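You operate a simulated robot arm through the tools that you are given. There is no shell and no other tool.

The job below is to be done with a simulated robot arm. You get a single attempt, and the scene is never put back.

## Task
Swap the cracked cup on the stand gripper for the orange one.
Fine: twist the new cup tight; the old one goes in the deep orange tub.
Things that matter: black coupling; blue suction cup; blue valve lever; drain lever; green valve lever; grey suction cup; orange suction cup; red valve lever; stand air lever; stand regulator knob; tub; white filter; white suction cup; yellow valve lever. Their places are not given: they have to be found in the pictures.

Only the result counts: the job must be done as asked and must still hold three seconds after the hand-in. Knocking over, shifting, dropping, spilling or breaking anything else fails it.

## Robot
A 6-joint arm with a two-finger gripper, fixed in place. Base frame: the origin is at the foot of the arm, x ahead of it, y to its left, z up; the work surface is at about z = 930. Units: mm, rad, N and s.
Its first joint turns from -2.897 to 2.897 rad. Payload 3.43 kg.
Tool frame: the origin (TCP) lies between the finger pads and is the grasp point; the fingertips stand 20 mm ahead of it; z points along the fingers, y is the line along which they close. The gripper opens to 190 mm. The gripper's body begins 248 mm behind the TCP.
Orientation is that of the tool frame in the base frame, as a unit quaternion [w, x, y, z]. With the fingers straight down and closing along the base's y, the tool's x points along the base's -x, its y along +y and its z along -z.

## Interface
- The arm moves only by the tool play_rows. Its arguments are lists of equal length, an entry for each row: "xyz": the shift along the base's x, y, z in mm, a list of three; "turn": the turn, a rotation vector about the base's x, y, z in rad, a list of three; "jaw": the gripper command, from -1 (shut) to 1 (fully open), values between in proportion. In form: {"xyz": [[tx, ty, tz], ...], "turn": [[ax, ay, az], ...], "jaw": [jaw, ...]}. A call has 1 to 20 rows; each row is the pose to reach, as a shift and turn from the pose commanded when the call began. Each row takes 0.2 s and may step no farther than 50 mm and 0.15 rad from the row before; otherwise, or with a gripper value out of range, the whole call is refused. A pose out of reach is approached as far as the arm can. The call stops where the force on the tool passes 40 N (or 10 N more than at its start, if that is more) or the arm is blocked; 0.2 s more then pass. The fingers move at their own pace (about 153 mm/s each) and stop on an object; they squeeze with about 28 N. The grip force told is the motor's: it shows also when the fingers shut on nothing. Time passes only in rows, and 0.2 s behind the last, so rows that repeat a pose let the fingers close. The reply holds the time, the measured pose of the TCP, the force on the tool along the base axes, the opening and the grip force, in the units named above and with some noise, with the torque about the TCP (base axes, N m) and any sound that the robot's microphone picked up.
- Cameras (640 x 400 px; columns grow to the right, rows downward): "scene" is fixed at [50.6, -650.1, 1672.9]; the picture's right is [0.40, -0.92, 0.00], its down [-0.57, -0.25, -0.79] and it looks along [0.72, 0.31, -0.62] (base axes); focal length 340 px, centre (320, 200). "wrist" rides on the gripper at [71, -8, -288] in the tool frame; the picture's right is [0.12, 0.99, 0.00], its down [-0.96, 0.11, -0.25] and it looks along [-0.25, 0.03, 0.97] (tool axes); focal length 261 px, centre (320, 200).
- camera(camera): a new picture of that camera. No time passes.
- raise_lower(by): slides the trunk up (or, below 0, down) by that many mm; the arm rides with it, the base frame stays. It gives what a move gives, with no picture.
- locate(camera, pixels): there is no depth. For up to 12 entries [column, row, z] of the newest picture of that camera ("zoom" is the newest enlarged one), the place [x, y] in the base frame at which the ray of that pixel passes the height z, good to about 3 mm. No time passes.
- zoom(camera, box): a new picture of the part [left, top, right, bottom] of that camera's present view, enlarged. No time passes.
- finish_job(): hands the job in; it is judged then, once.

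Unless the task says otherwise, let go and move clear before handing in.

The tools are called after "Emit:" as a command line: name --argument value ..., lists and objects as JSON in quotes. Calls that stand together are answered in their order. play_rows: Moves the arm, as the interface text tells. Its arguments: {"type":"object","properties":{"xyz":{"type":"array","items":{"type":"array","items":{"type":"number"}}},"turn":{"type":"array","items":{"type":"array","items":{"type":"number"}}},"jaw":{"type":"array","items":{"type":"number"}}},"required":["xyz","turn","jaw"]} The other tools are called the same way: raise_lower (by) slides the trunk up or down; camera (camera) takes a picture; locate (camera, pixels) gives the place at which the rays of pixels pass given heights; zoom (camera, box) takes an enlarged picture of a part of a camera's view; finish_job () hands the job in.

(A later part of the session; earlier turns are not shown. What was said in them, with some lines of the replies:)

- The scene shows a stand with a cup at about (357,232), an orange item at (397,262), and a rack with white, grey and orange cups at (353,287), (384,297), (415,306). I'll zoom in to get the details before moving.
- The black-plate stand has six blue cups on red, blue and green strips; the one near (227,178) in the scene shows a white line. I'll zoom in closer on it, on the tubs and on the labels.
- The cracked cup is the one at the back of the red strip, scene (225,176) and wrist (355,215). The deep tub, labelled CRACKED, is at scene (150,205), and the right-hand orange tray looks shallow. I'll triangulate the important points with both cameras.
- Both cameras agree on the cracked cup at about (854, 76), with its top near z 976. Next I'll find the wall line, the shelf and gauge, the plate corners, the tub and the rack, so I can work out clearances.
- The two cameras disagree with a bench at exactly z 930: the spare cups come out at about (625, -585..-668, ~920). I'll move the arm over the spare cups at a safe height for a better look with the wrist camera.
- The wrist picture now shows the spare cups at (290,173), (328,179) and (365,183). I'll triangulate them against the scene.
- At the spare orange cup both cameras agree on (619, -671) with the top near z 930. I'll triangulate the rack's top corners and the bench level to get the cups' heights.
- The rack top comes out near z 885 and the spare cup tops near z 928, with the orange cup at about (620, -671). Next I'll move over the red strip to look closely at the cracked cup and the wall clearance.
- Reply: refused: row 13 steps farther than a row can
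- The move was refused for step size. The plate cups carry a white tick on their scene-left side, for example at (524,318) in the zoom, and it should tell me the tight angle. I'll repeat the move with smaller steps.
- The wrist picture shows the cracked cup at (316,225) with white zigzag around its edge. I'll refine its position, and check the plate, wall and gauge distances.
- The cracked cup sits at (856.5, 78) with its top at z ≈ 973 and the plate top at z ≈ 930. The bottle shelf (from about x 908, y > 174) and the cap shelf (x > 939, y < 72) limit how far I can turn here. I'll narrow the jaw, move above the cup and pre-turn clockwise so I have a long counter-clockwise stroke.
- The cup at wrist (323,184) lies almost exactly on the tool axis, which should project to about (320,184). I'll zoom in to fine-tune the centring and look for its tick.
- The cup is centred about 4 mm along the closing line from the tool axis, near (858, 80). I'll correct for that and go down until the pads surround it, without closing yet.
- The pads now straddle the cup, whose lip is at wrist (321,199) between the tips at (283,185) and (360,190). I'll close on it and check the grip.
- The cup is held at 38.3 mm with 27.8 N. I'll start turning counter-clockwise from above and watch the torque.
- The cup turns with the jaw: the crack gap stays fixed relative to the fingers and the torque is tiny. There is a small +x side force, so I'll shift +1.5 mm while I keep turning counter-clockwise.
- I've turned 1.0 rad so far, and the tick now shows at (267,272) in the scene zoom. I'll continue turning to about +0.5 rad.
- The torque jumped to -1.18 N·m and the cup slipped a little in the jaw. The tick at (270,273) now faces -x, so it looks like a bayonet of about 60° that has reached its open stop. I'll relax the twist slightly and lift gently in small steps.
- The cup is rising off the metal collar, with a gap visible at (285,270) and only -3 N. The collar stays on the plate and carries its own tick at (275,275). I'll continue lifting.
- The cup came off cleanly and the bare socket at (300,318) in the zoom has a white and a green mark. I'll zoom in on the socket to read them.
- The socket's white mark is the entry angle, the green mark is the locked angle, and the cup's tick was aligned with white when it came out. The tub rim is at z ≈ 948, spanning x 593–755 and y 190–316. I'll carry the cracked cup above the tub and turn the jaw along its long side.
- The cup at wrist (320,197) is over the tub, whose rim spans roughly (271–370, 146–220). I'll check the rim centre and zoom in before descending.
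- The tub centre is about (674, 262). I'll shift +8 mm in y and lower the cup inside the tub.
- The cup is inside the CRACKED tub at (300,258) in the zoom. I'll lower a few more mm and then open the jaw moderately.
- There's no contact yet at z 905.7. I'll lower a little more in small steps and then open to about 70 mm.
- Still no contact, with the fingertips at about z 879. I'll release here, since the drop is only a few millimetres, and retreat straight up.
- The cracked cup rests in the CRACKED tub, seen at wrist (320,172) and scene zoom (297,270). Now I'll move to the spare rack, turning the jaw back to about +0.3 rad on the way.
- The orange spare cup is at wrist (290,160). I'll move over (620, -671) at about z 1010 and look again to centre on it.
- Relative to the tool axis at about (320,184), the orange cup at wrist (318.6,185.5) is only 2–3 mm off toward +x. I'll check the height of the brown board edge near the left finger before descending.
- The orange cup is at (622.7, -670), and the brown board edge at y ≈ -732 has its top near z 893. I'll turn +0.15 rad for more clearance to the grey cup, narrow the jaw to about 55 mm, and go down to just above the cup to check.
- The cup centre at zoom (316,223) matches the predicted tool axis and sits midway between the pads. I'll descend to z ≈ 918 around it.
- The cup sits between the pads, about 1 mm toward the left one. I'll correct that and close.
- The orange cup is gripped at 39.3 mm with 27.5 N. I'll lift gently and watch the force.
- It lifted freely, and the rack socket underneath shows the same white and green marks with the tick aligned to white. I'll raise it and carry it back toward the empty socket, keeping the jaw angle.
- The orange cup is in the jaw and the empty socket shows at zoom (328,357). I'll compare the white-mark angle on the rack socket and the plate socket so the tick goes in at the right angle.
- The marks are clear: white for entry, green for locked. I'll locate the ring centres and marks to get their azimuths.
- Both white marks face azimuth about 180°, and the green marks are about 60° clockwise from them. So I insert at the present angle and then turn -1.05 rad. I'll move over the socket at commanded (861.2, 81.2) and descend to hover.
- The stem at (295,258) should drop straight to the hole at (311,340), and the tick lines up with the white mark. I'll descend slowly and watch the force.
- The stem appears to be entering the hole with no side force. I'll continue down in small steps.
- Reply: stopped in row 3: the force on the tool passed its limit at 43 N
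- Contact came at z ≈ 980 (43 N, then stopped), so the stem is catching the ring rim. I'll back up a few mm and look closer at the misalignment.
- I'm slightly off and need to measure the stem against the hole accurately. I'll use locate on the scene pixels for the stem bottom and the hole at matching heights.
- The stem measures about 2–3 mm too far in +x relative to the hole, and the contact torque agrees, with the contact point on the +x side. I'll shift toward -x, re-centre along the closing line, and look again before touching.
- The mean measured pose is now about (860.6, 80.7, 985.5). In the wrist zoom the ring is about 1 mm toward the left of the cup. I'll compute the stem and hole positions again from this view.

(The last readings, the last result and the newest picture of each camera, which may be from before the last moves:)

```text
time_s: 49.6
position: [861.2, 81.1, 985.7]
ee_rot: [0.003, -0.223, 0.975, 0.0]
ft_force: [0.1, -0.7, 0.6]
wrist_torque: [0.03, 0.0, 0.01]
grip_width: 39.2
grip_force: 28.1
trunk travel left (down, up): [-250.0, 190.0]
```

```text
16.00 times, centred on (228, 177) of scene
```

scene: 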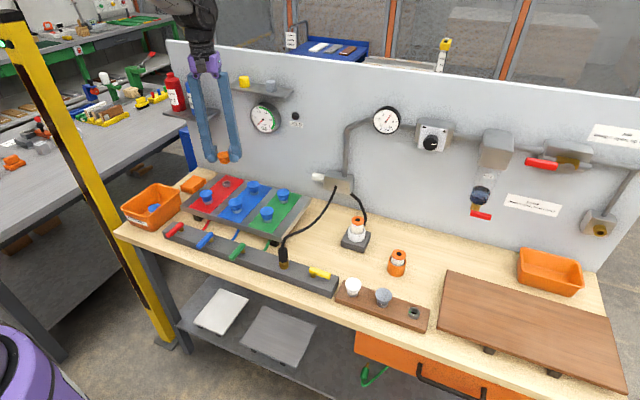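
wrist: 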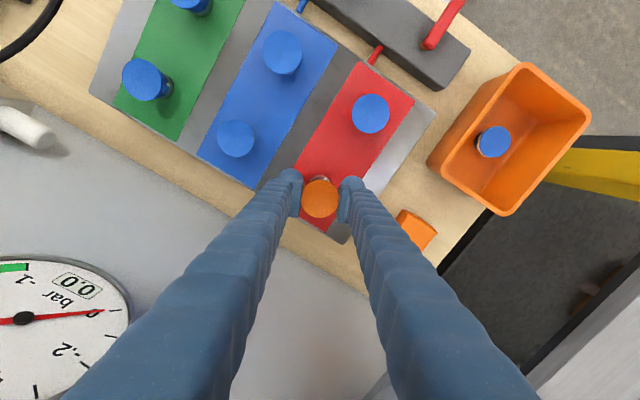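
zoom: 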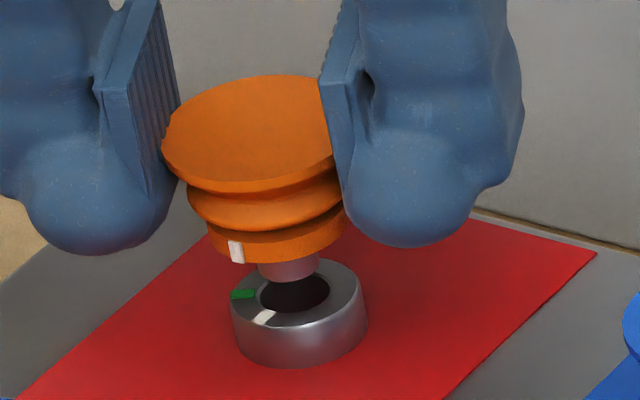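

My own projection math from the zoom pixels (stem 226.0,180.95 and hole 226.45,182.77) puts the stem about (+2.2, +2.0) mm off the hole, which agrees with the wrist view. I'll shift by (-2.2, -2.0) and descend gently.

Emit:
play_rows --xyz '[[-1.1, -1, 0], [-2.2, -2, 0], [-2.2, -2, -2], [-2.2, -2, -4], [-2.2, -2, -6]]' --turn '[[0, 0, 0], [0, 0, 0], [0, 0, 0], [0, 0, 0], [0, 0, 0]]' --jaw '[-1, -1, -1, -1, -1]'

Emit:
zoom --camera "scene" --box '[222, 176, 234, 186]'

Emit:
zoom --camera "wrist" --box '[290, 160, 350, 215]'

```text
time_s: 50.8
position: [857.7, 79.2, 979.2]
ee_rot: [0.003, -0.223, 0.975, -0.001]
ft_force: [0.2, 0.2, 0.1]
wrist_torque: [0.03, 0.0, 0.02]
grip_width: 39.0
grip_force: 28.0
trunk travel left (down, up): [-250.0, 190.0]
```

```text
16.00 times, centred on (228, 181) of scene
```

zoom: 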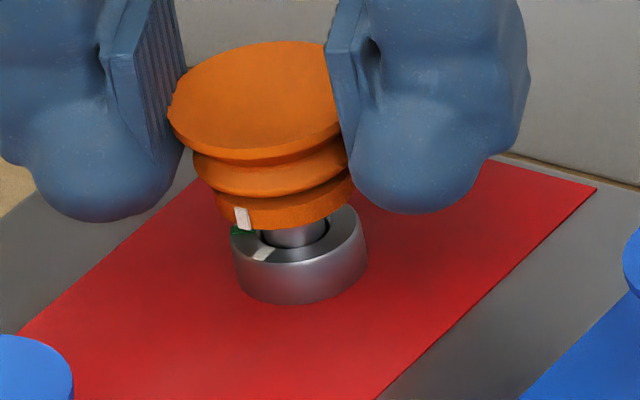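

```text
7.27 times, centred on (320, 188) of wrist
```

zoom: 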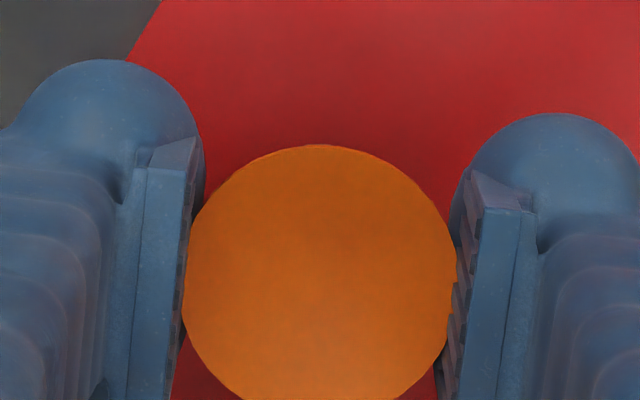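

The stem now sits centred in the hole, with the stem at (295,229) and the hole at (295,228), and there is no force. I'll continue down in 2 mm steps.

Emit:
play_rows --xyz '[[0, 0, -1.5], [0, 0, -3], [0, 0, -3]]' --turn '[[0, 0, 0], [0, 0, 0], [0, 0, 0]]' --jaw '[-1, -1, -1]'

Emit:
zoom --camera "scene" --box '[222, 176, 234, 186]'

```text
time_s: 51.6
position: [857.7, 78.1, 975.1]
ee_rot: [0.002, -0.224, 0.975, 0.0]
ft_force: [-0.5, -0.5, -0.1]
wrist_torque: [0.03, -0.05, -0.01]
grip_width: 38.9
grip_force: 27.8
trunk travel left (down, up): [-250.0, 190.0]
```

```text
16.00 times, centred on (228, 181) of scene
```

zoom: 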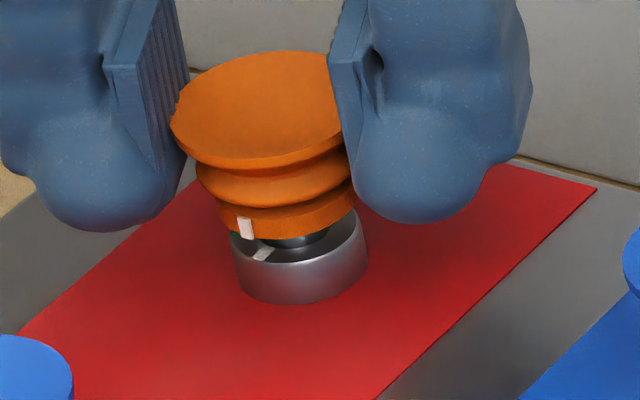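

No force at z ≈ 975, and the stem is inside the ring. I'll keep lowering toward the seat.

Emit:
play_rows --xyz '[[0, 0, -2], [0, 0, -4], [0, 0, -6], [0, 0, -6]]' --turn '[[0, 0, 0], [0, 0, 0], [0, 0, 0], [0, 0, 0]]' --jaw '[-1, -1, -1, -1]'

Emit:
zoom --camera "scene" --box '[222, 176, 234, 186]'

```text
time_s: 52.6
position: [858.5, 79.6, 970.7]
ee_rot: [0.002, -0.223, 0.975, 0.0]
ft_force: [3.0, 4.5, 1.9]
wrist_torque: [0.2, 0.01, -0.59]
grip_width: 38.9
grip_force: 28.4
trunk travel left (down, up): [-250.0, 190.0]
```

```text
16.00 times, centred on (228, 181) of scene
```

zoom: 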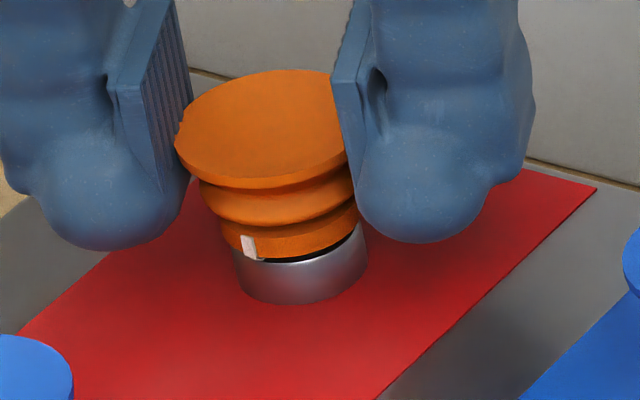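

The stem is engaging the guide: force is (3, 4.5, 1.9) N and torque is -0.59 N·m. I'll relieve the side load and the small angle error while lowering a little more.

Emit:
play_rows --xyz '[[0.3, 0.5, 0], [0.5, 0.8, -1], [0.5, 0.8, -2], [0.5, 0.8, -3]]' --turn '[[0, 0, -0.02], [0, 0, -0.03], [0, 0, -0.03], [0, 0, -0.03]]' --jaw '[-1, -1, -1, -1]'

Emit:
zoom --camera "scene" --box '[222, 176, 234, 186]'

```text
time_s: 53.6
position: [858.7, 79.7, 967.6]
ee_rot: [0.003, -0.208, 0.978, -0.001]
ft_force: [1.5, 0.2, 6.1]
wrist_torque: [0.06, 0.09, -0.04]
grip_width: 38.8
grip_force: 28.0
trunk travel left (down, up): [-250.0, 190.0]
```

```text
16.00 times, centred on (228, 181) of scene
```

zoom: 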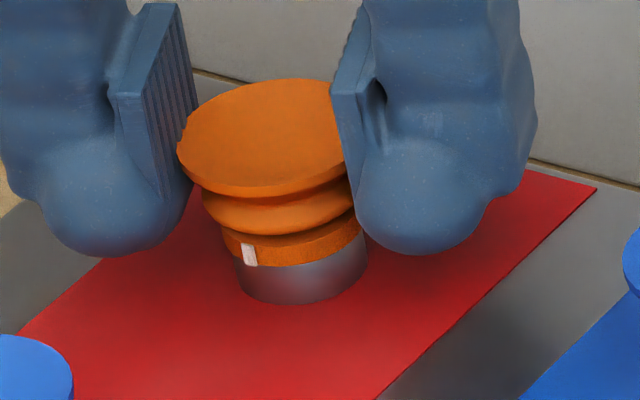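

The cup is now seated with no gap above the collar (251,262), 6 N down and almost no torque. I'll turn clockwise to lock, first about 0.5 rad, watching torque and side force.

Emit:
play_rows --xyz '[[0.2, 0, 0], [0.2, 0, 0], [0.2, 0, 0], [0.2, 0, 0], [0.2, 0, 0], [0.2, 0, 0]]' --turn '[[0, 0, -0.08], [0, 0, -0.16], [0, 0, -0.24], [0, 0, -0.32], [0, 0, -0.4], [0, 0, -0.48]]' --jaw '[-1, -1, -1, -1, -1, -1]'

Emit:
zoom --camera "scene" --box '[222, 176, 234, 186]'

Emit:
zoom --camera "wrist" --box '[260, 140, 380, 215]'

```text
time_s: 55.0
position: [858.2, 79.5, 967.2]
ee_rot: [0.002, 0.031, 1.0, -0.001]
ft_force: [0.2, 5.3, 8.5]
wrist_torque: [0.17, 0.04, 0.0]
grip_width: 39.0
grip_force: 28.0
trunk travel left (down, up): [-250.0, 190.0]
```

```text
16.00 times, centred on (228, 181) of scene
```

zoom: 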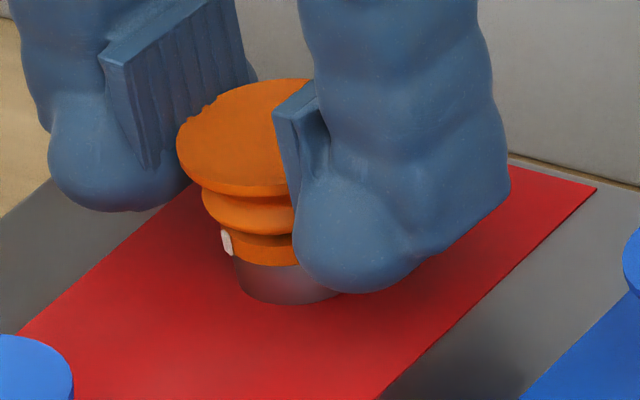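

```text
5.33 times, centred on (320, 178) of wrist
```

zoom: 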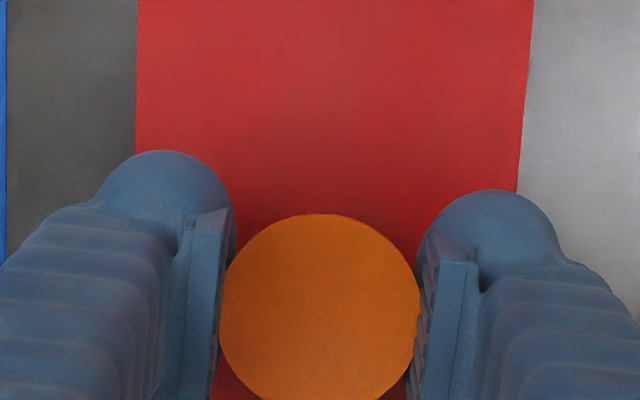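

The cup turns with the jaw: the tick moved to (226,243), and the torque is about 0. I'll shift +1 mm in y to relieve the side load and continue to about -1.0 rad total.

Emit:
play_rows --xyz '[[0, 0.5, 0], [0, 1, 0], [0, 1, 0], [0, 1, 0], [0, 1, 0], [0, 1, 0]]' --turn '[[0, 0, -0.08], [0, 0, -0.16], [0, 0, -0.24], [0, 0, -0.32], [0, 0, -0.4], [0, 0, -0.48]]' --jaw '[-1, -1, -1, -1, -1, -1]'

Emit:
zoom --camera "scene" --box '[222, 176, 234, 186]'

```text
time_s: 56.4
position: [858.7, 81.0, 969.0]
ee_rot: [0.003, 0.267, 0.964, -0.002]
ft_force: [0.1, 0.3, 7.4]
wrist_torque: [0.0, -0.06, 0.04]
grip_width: 38.7
grip_force: 27.5
trunk travel left (down, up): [-250.0, 190.0]
```

```text
16.00 times, centred on (228, 181) of scene
```

zoom: 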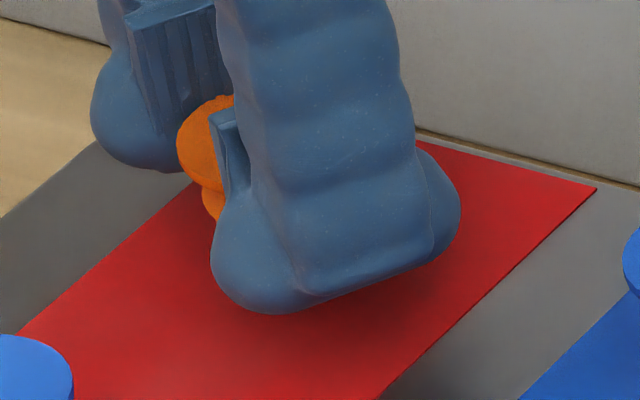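

I've turned 0.96 rad with no resistance yet. I'll continue in small steps until the tightening torque shows.

Emit:
play_rows --xyz '[[0, 0, 0], [0, 0, 0], [0, 0, 0]]' --turn '[[0, 0, -0.04], [0, 0, -0.08], [0, 0, -0.12]]' --jaw '[-1, -1, -1]'

```text
time_s: 57.2
position: [858.9, 80.7, 968.2]
ee_rot: [0.001, 0.324, 0.946, -0.002]
ft_force: [2.3, 5.2, 5.8]
wrist_torque: [0.14, -0.08, 0.27]
grip_width: 38.4
grip_force: 27.4
trunk travel left (down, up): [-250.0, 190.0]
```

The torque is starting to rise, +0.27 N·m at -1.08 rad. I'll keep tightening in small steps.

Emit:
play_rows --xyz '[[0.2, 0.4, 0], [0.3, 0.7, 0]]' --turn '[[0, 0, -0.04], [0, 0, -0.08]]' --jaw '[-1, -1]'

```text
time_s: 57.8
position: [858.5, 81.6, 967.4]
ee_rot: [0.002, 0.362, 0.932, -0.003]
ft_force: [0.3, 3.3, 5.0]
wrist_torque: [0.04, 0.0, 0.76]
grip_width: 38.8
grip_force: 28.0
trunk travel left (down, up): [-250.0, 190.0]
```

The torque is now 0.76 N·m and climbing. I'll add one more small increment to bring it up against the stop.

Emit:
play_rows --xyz '[[0, 0.2, 0], [0, 0.4, 0], [0, 0.4, 0]]' --turn '[[0, 0, -0.04], [0, 0, -0.08], [0, 0, -0.08]]' --jaw '[-1, -1, -1]'

Emit:
zoom --camera "wrist" --box '[260, 140, 380, 215]'

Emit:
camera --camera "scene"

```text
time_s: 58.6
position: [857.7, 80.9, 967.1]
ee_rot: [0.002, 0.399, 0.917, -0.002]
ft_force: [-0.5, -1.0, 4.9]
wrist_torque: [-0.12, 0.08, 0.85]
grip_width: 38.2
grip_force: 27.5
trunk travel left (down, up): [-250.0, 190.0]
```

```text
5.33 times, centred on (320, 178) of wrist
```

zoom: 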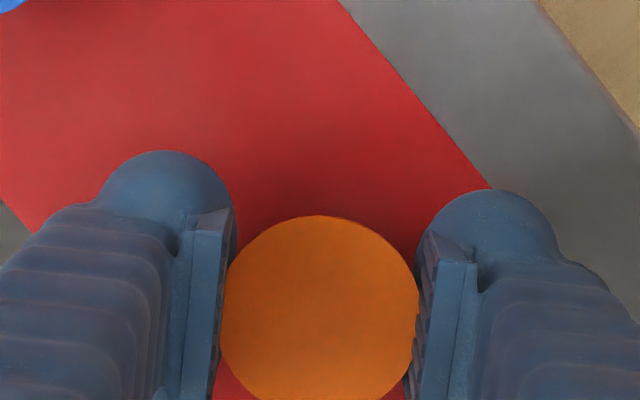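

```text
taken
```

scene: 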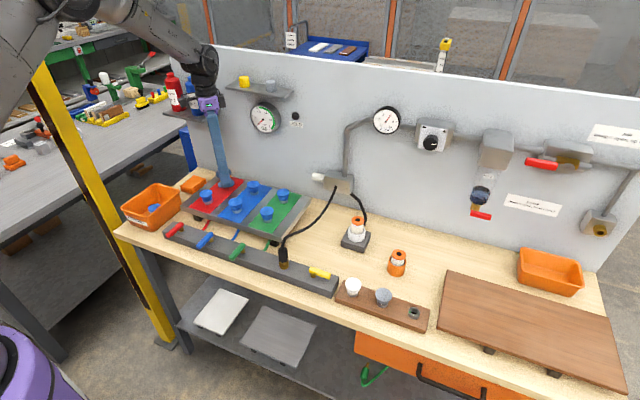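

The torque has levelled off at 0.85 N·m, so the cup is against its stop. I'll make one more small push to confirm, then release and check the tick against the green mark.

Emit:
play_rows --xyz '[[0, 0, 0], [0, 0, 0], [0, 0, 0]]' --turn '[[0, 0, -0.05], [0, 0, -0.1], [0, 0, -0.1]]' --jaw '[-1, -1, -1]'

```text
time_s: 59.4
position: [859.7, 81.5, 968.6]
ee_rot: [0.002, 0.445, 0.896, -0.002]
ft_force: [-0.2, -1.4, 1.1]
wrist_torque: [0.0, 0.01, 1.15]
grip_width: 38.4
grip_force: 28.1
trunk travel left (down, up): [-250.0, 190.0]
```

The torque reached 1.15 N·m, the same level at which the old cup slipped at its stop, so the new cup is tight. I'll open the jaw, lift straight up and inspect the tick.

Emit:
play_rows --xyz '[[0, 0, 0], [0, 0, 0], [0, 0, 0], [0, 0, 0], [0, 0, 10], [0, 0, 30], [0, 0, 60], [0, 0, 95], [0, 0, 130]]' --turn '[[0, 0, 0], [0, 0, 0], [0, 0, 0], [0, 0, 0], [0, 0, 0], [0, 0, 0], [0, 0, 0], [0, 0, 0], [0, 0, 0]]' --jaw '[-0.5, -0.3, -0.25, -0.25, -0.25, -0.25, -0.25, -0.25, -0.25]'

Emit:
zoom --camera "scene" --box '[222, 171, 234, 186]'

Emit:
camera --camera "wrist"

Emit:
zoom --camera "scene" --box '[190, 160, 300, 230]'

```text
time_s: 61.4
position: [857.5, 81.8, 1099.0]
ee_rot: [0.001, 0.444, 0.896, -0.002]
ft_force: [-1.1, -0.7, 0.6]
wrist_torque: [0.0, -0.06, 0.0]
grip_width: 71.0
grip_force: 0.0
trunk travel left (down, up): [-250.0, 190.0]
```

```text
16.00 times, centred on (228, 178) of scene
```

zoom: 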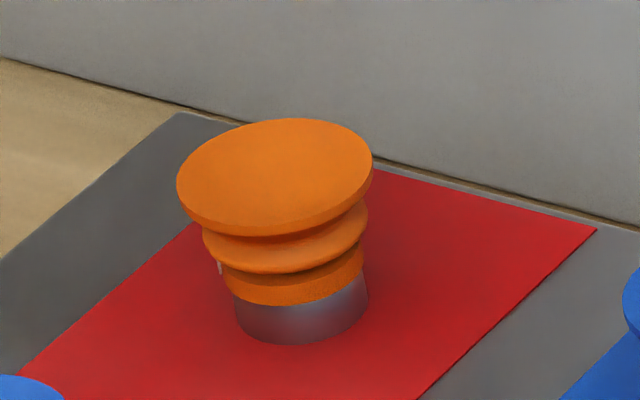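

```text
taken
```

wrist: 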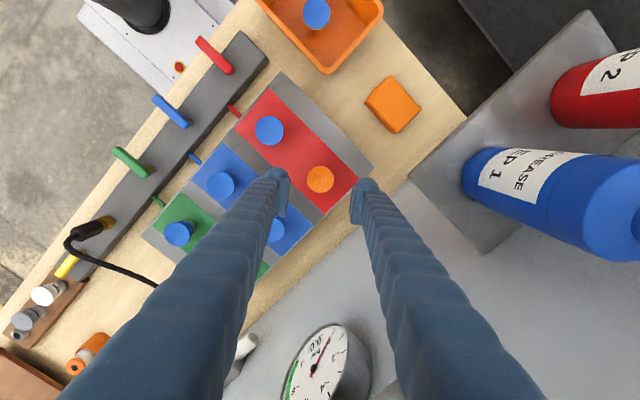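

```text
5.71 times, centred on (245, 195) of scene
```

zoom: 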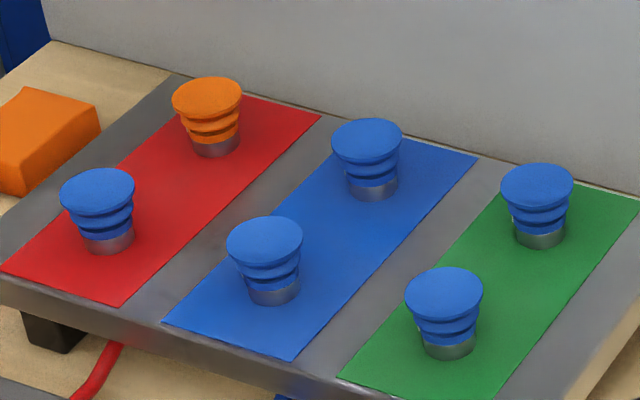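

The orange cup is on the socket with its tick at the far left (219,268). I'll compare that with the other tight cups at the same zoom, and check the seating gap and tilt.

Emit:
zoom --camera "scene" --box '[246, 177, 262, 193]'

Emit:
zoom --camera "scene" --box '[198, 187, 214, 203]'

Emit:
zoom --camera "wrist" --box '[250, 100, 350, 210]'

Emit:
camera --camera "scene"

```text
16.00 times, centred on (254, 185) of scene
```

zoom: 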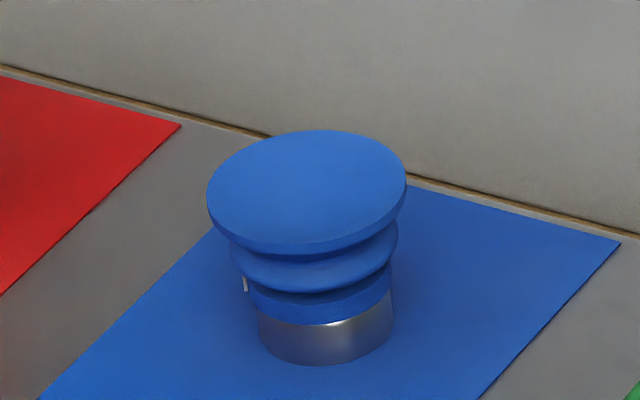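

```text
16.00 times, centred on (206, 195) of scene
```

zoom: 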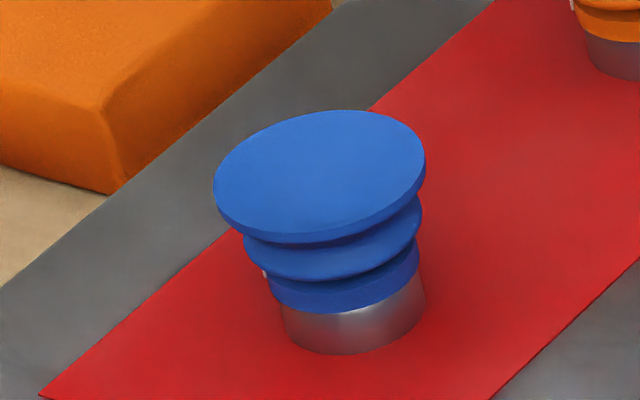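

```text
3.64 times, centred on (300, 155) of wrist
```

zoom: 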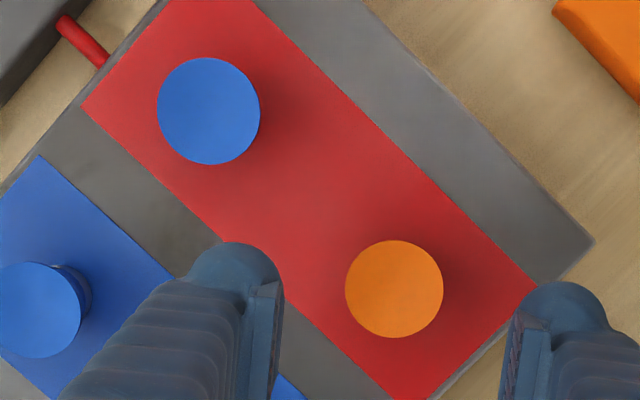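

```text
taken
```

scene: 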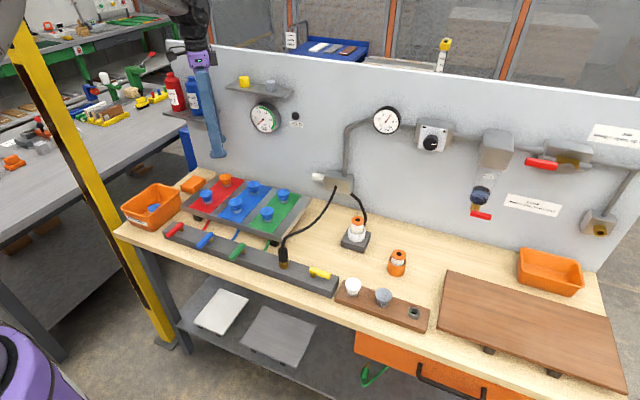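

The orange cup matches the other tight cups in seating height, tilt and tick position (far left edge), and nothing else has moved. I'll move the arm back and clear before handing in.

Emit:
play_rows --xyz '[[-20, 0, 20], [-50, 0, 40], [-85, 0, 60], [-120, 0, 80], [-150, -10, 100], [-150, -10, 100], [-150, -10, 100]]' --turn '[[0, 0, 0], [0, 0, 0.1], [0, 0, 0.2], [0, 0, 0.3], [0, 0, 0.4], [0, 0, 0.4], [0, 0, 0.4]]' --jaw '[-0.25, -0.25, -0.25, -0.25, -0.25, -0.25, -0.25]'

Emit:
camera --camera "scene"

Emit:
zoom --camera "scene" --box '[110, 150, 350, 300]'

Emit:
zoom --camera "scene" --box '[320, 200, 640, 335]'

Emit:
zoom --camera "scene" --box '[230, 60, 320, 150]'

```text
time_s: 63.0
position: [708.8, 72.1, 1199.9]
ee_rot: [0.002, 0.257, 0.966, -0.001]
ft_force: [-0.5, 0.0, 0.4]
wrist_torque: [-0.03, -0.01, 0.01]
grip_width: 71.1
grip_force: 0.1
trunk travel left (down, up): [-250.0, 190.0]
```

```text
taken
```

scene: 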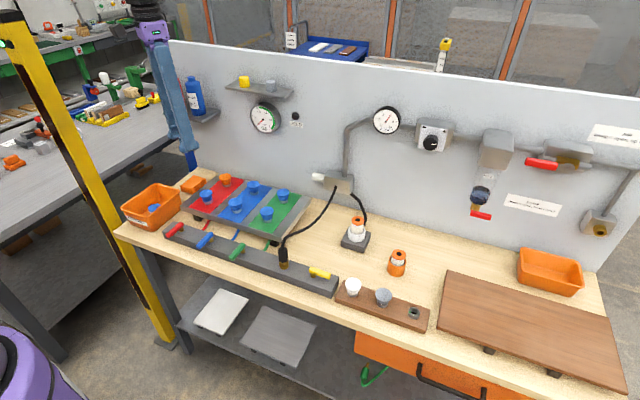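

```text
2.67 times, centred on (230, 225) of scene
```

zoom: 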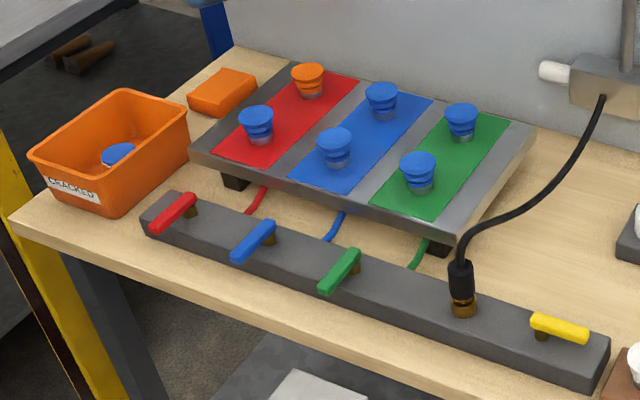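

```text
2.00 times, centred on (480, 268) of scene
```

zoom: 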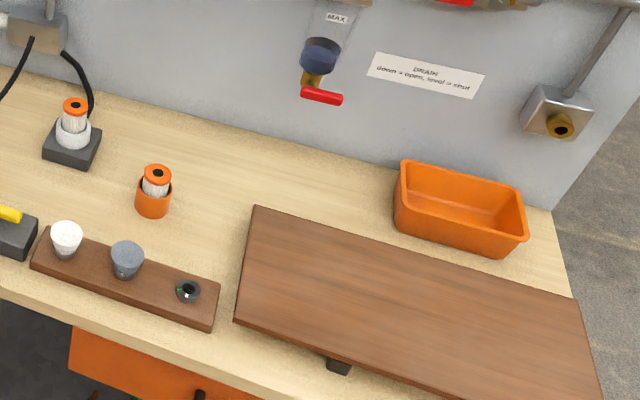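

```text
4.44 times, centred on (275, 105) of scene
```

zoom: 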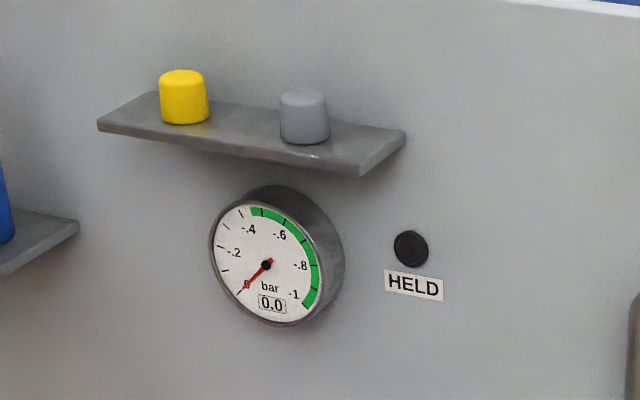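

The final pictures show the orange cup locked at the back of the red strip (308,78 in the zoom) and the cracked blue cup in the CRACKED tub (118,155). The levers, gauges and other items look unchanged, and the arm is clear, so I'm handing the job in.

Emit:
finish_job

```text
The job is handed in.
```

The swap is done and handed in. The orange cup is twisted tight where the cracked one was, at the back of the red strip, and the cracked cup is in the deep orange tub labelled CRACKED.

- **New cup:** I turned it clockwise until it stopped, about 60° on. The last torque reading was 1.15 N·m, the level at which the old cup had slipped in the jaw against its own stop. Its tick, seating height and tilt match the other cups.
- **First insertion try:** the stem caught the socket rim and the arm stopped at 43 N. I backed off, re-centred the stem on the hole and it seated cleanly. I saw no damage in the close-up pictures afterwards.
- **Air:** I did not shut any valve for the swap. The vacuum gauge read 0.0 bar before and after.
- **Everything else:** in the final pictures the levers, gauges, other cups and filters look as they did at the start. The jaw is open and the arm is clear of the stand.
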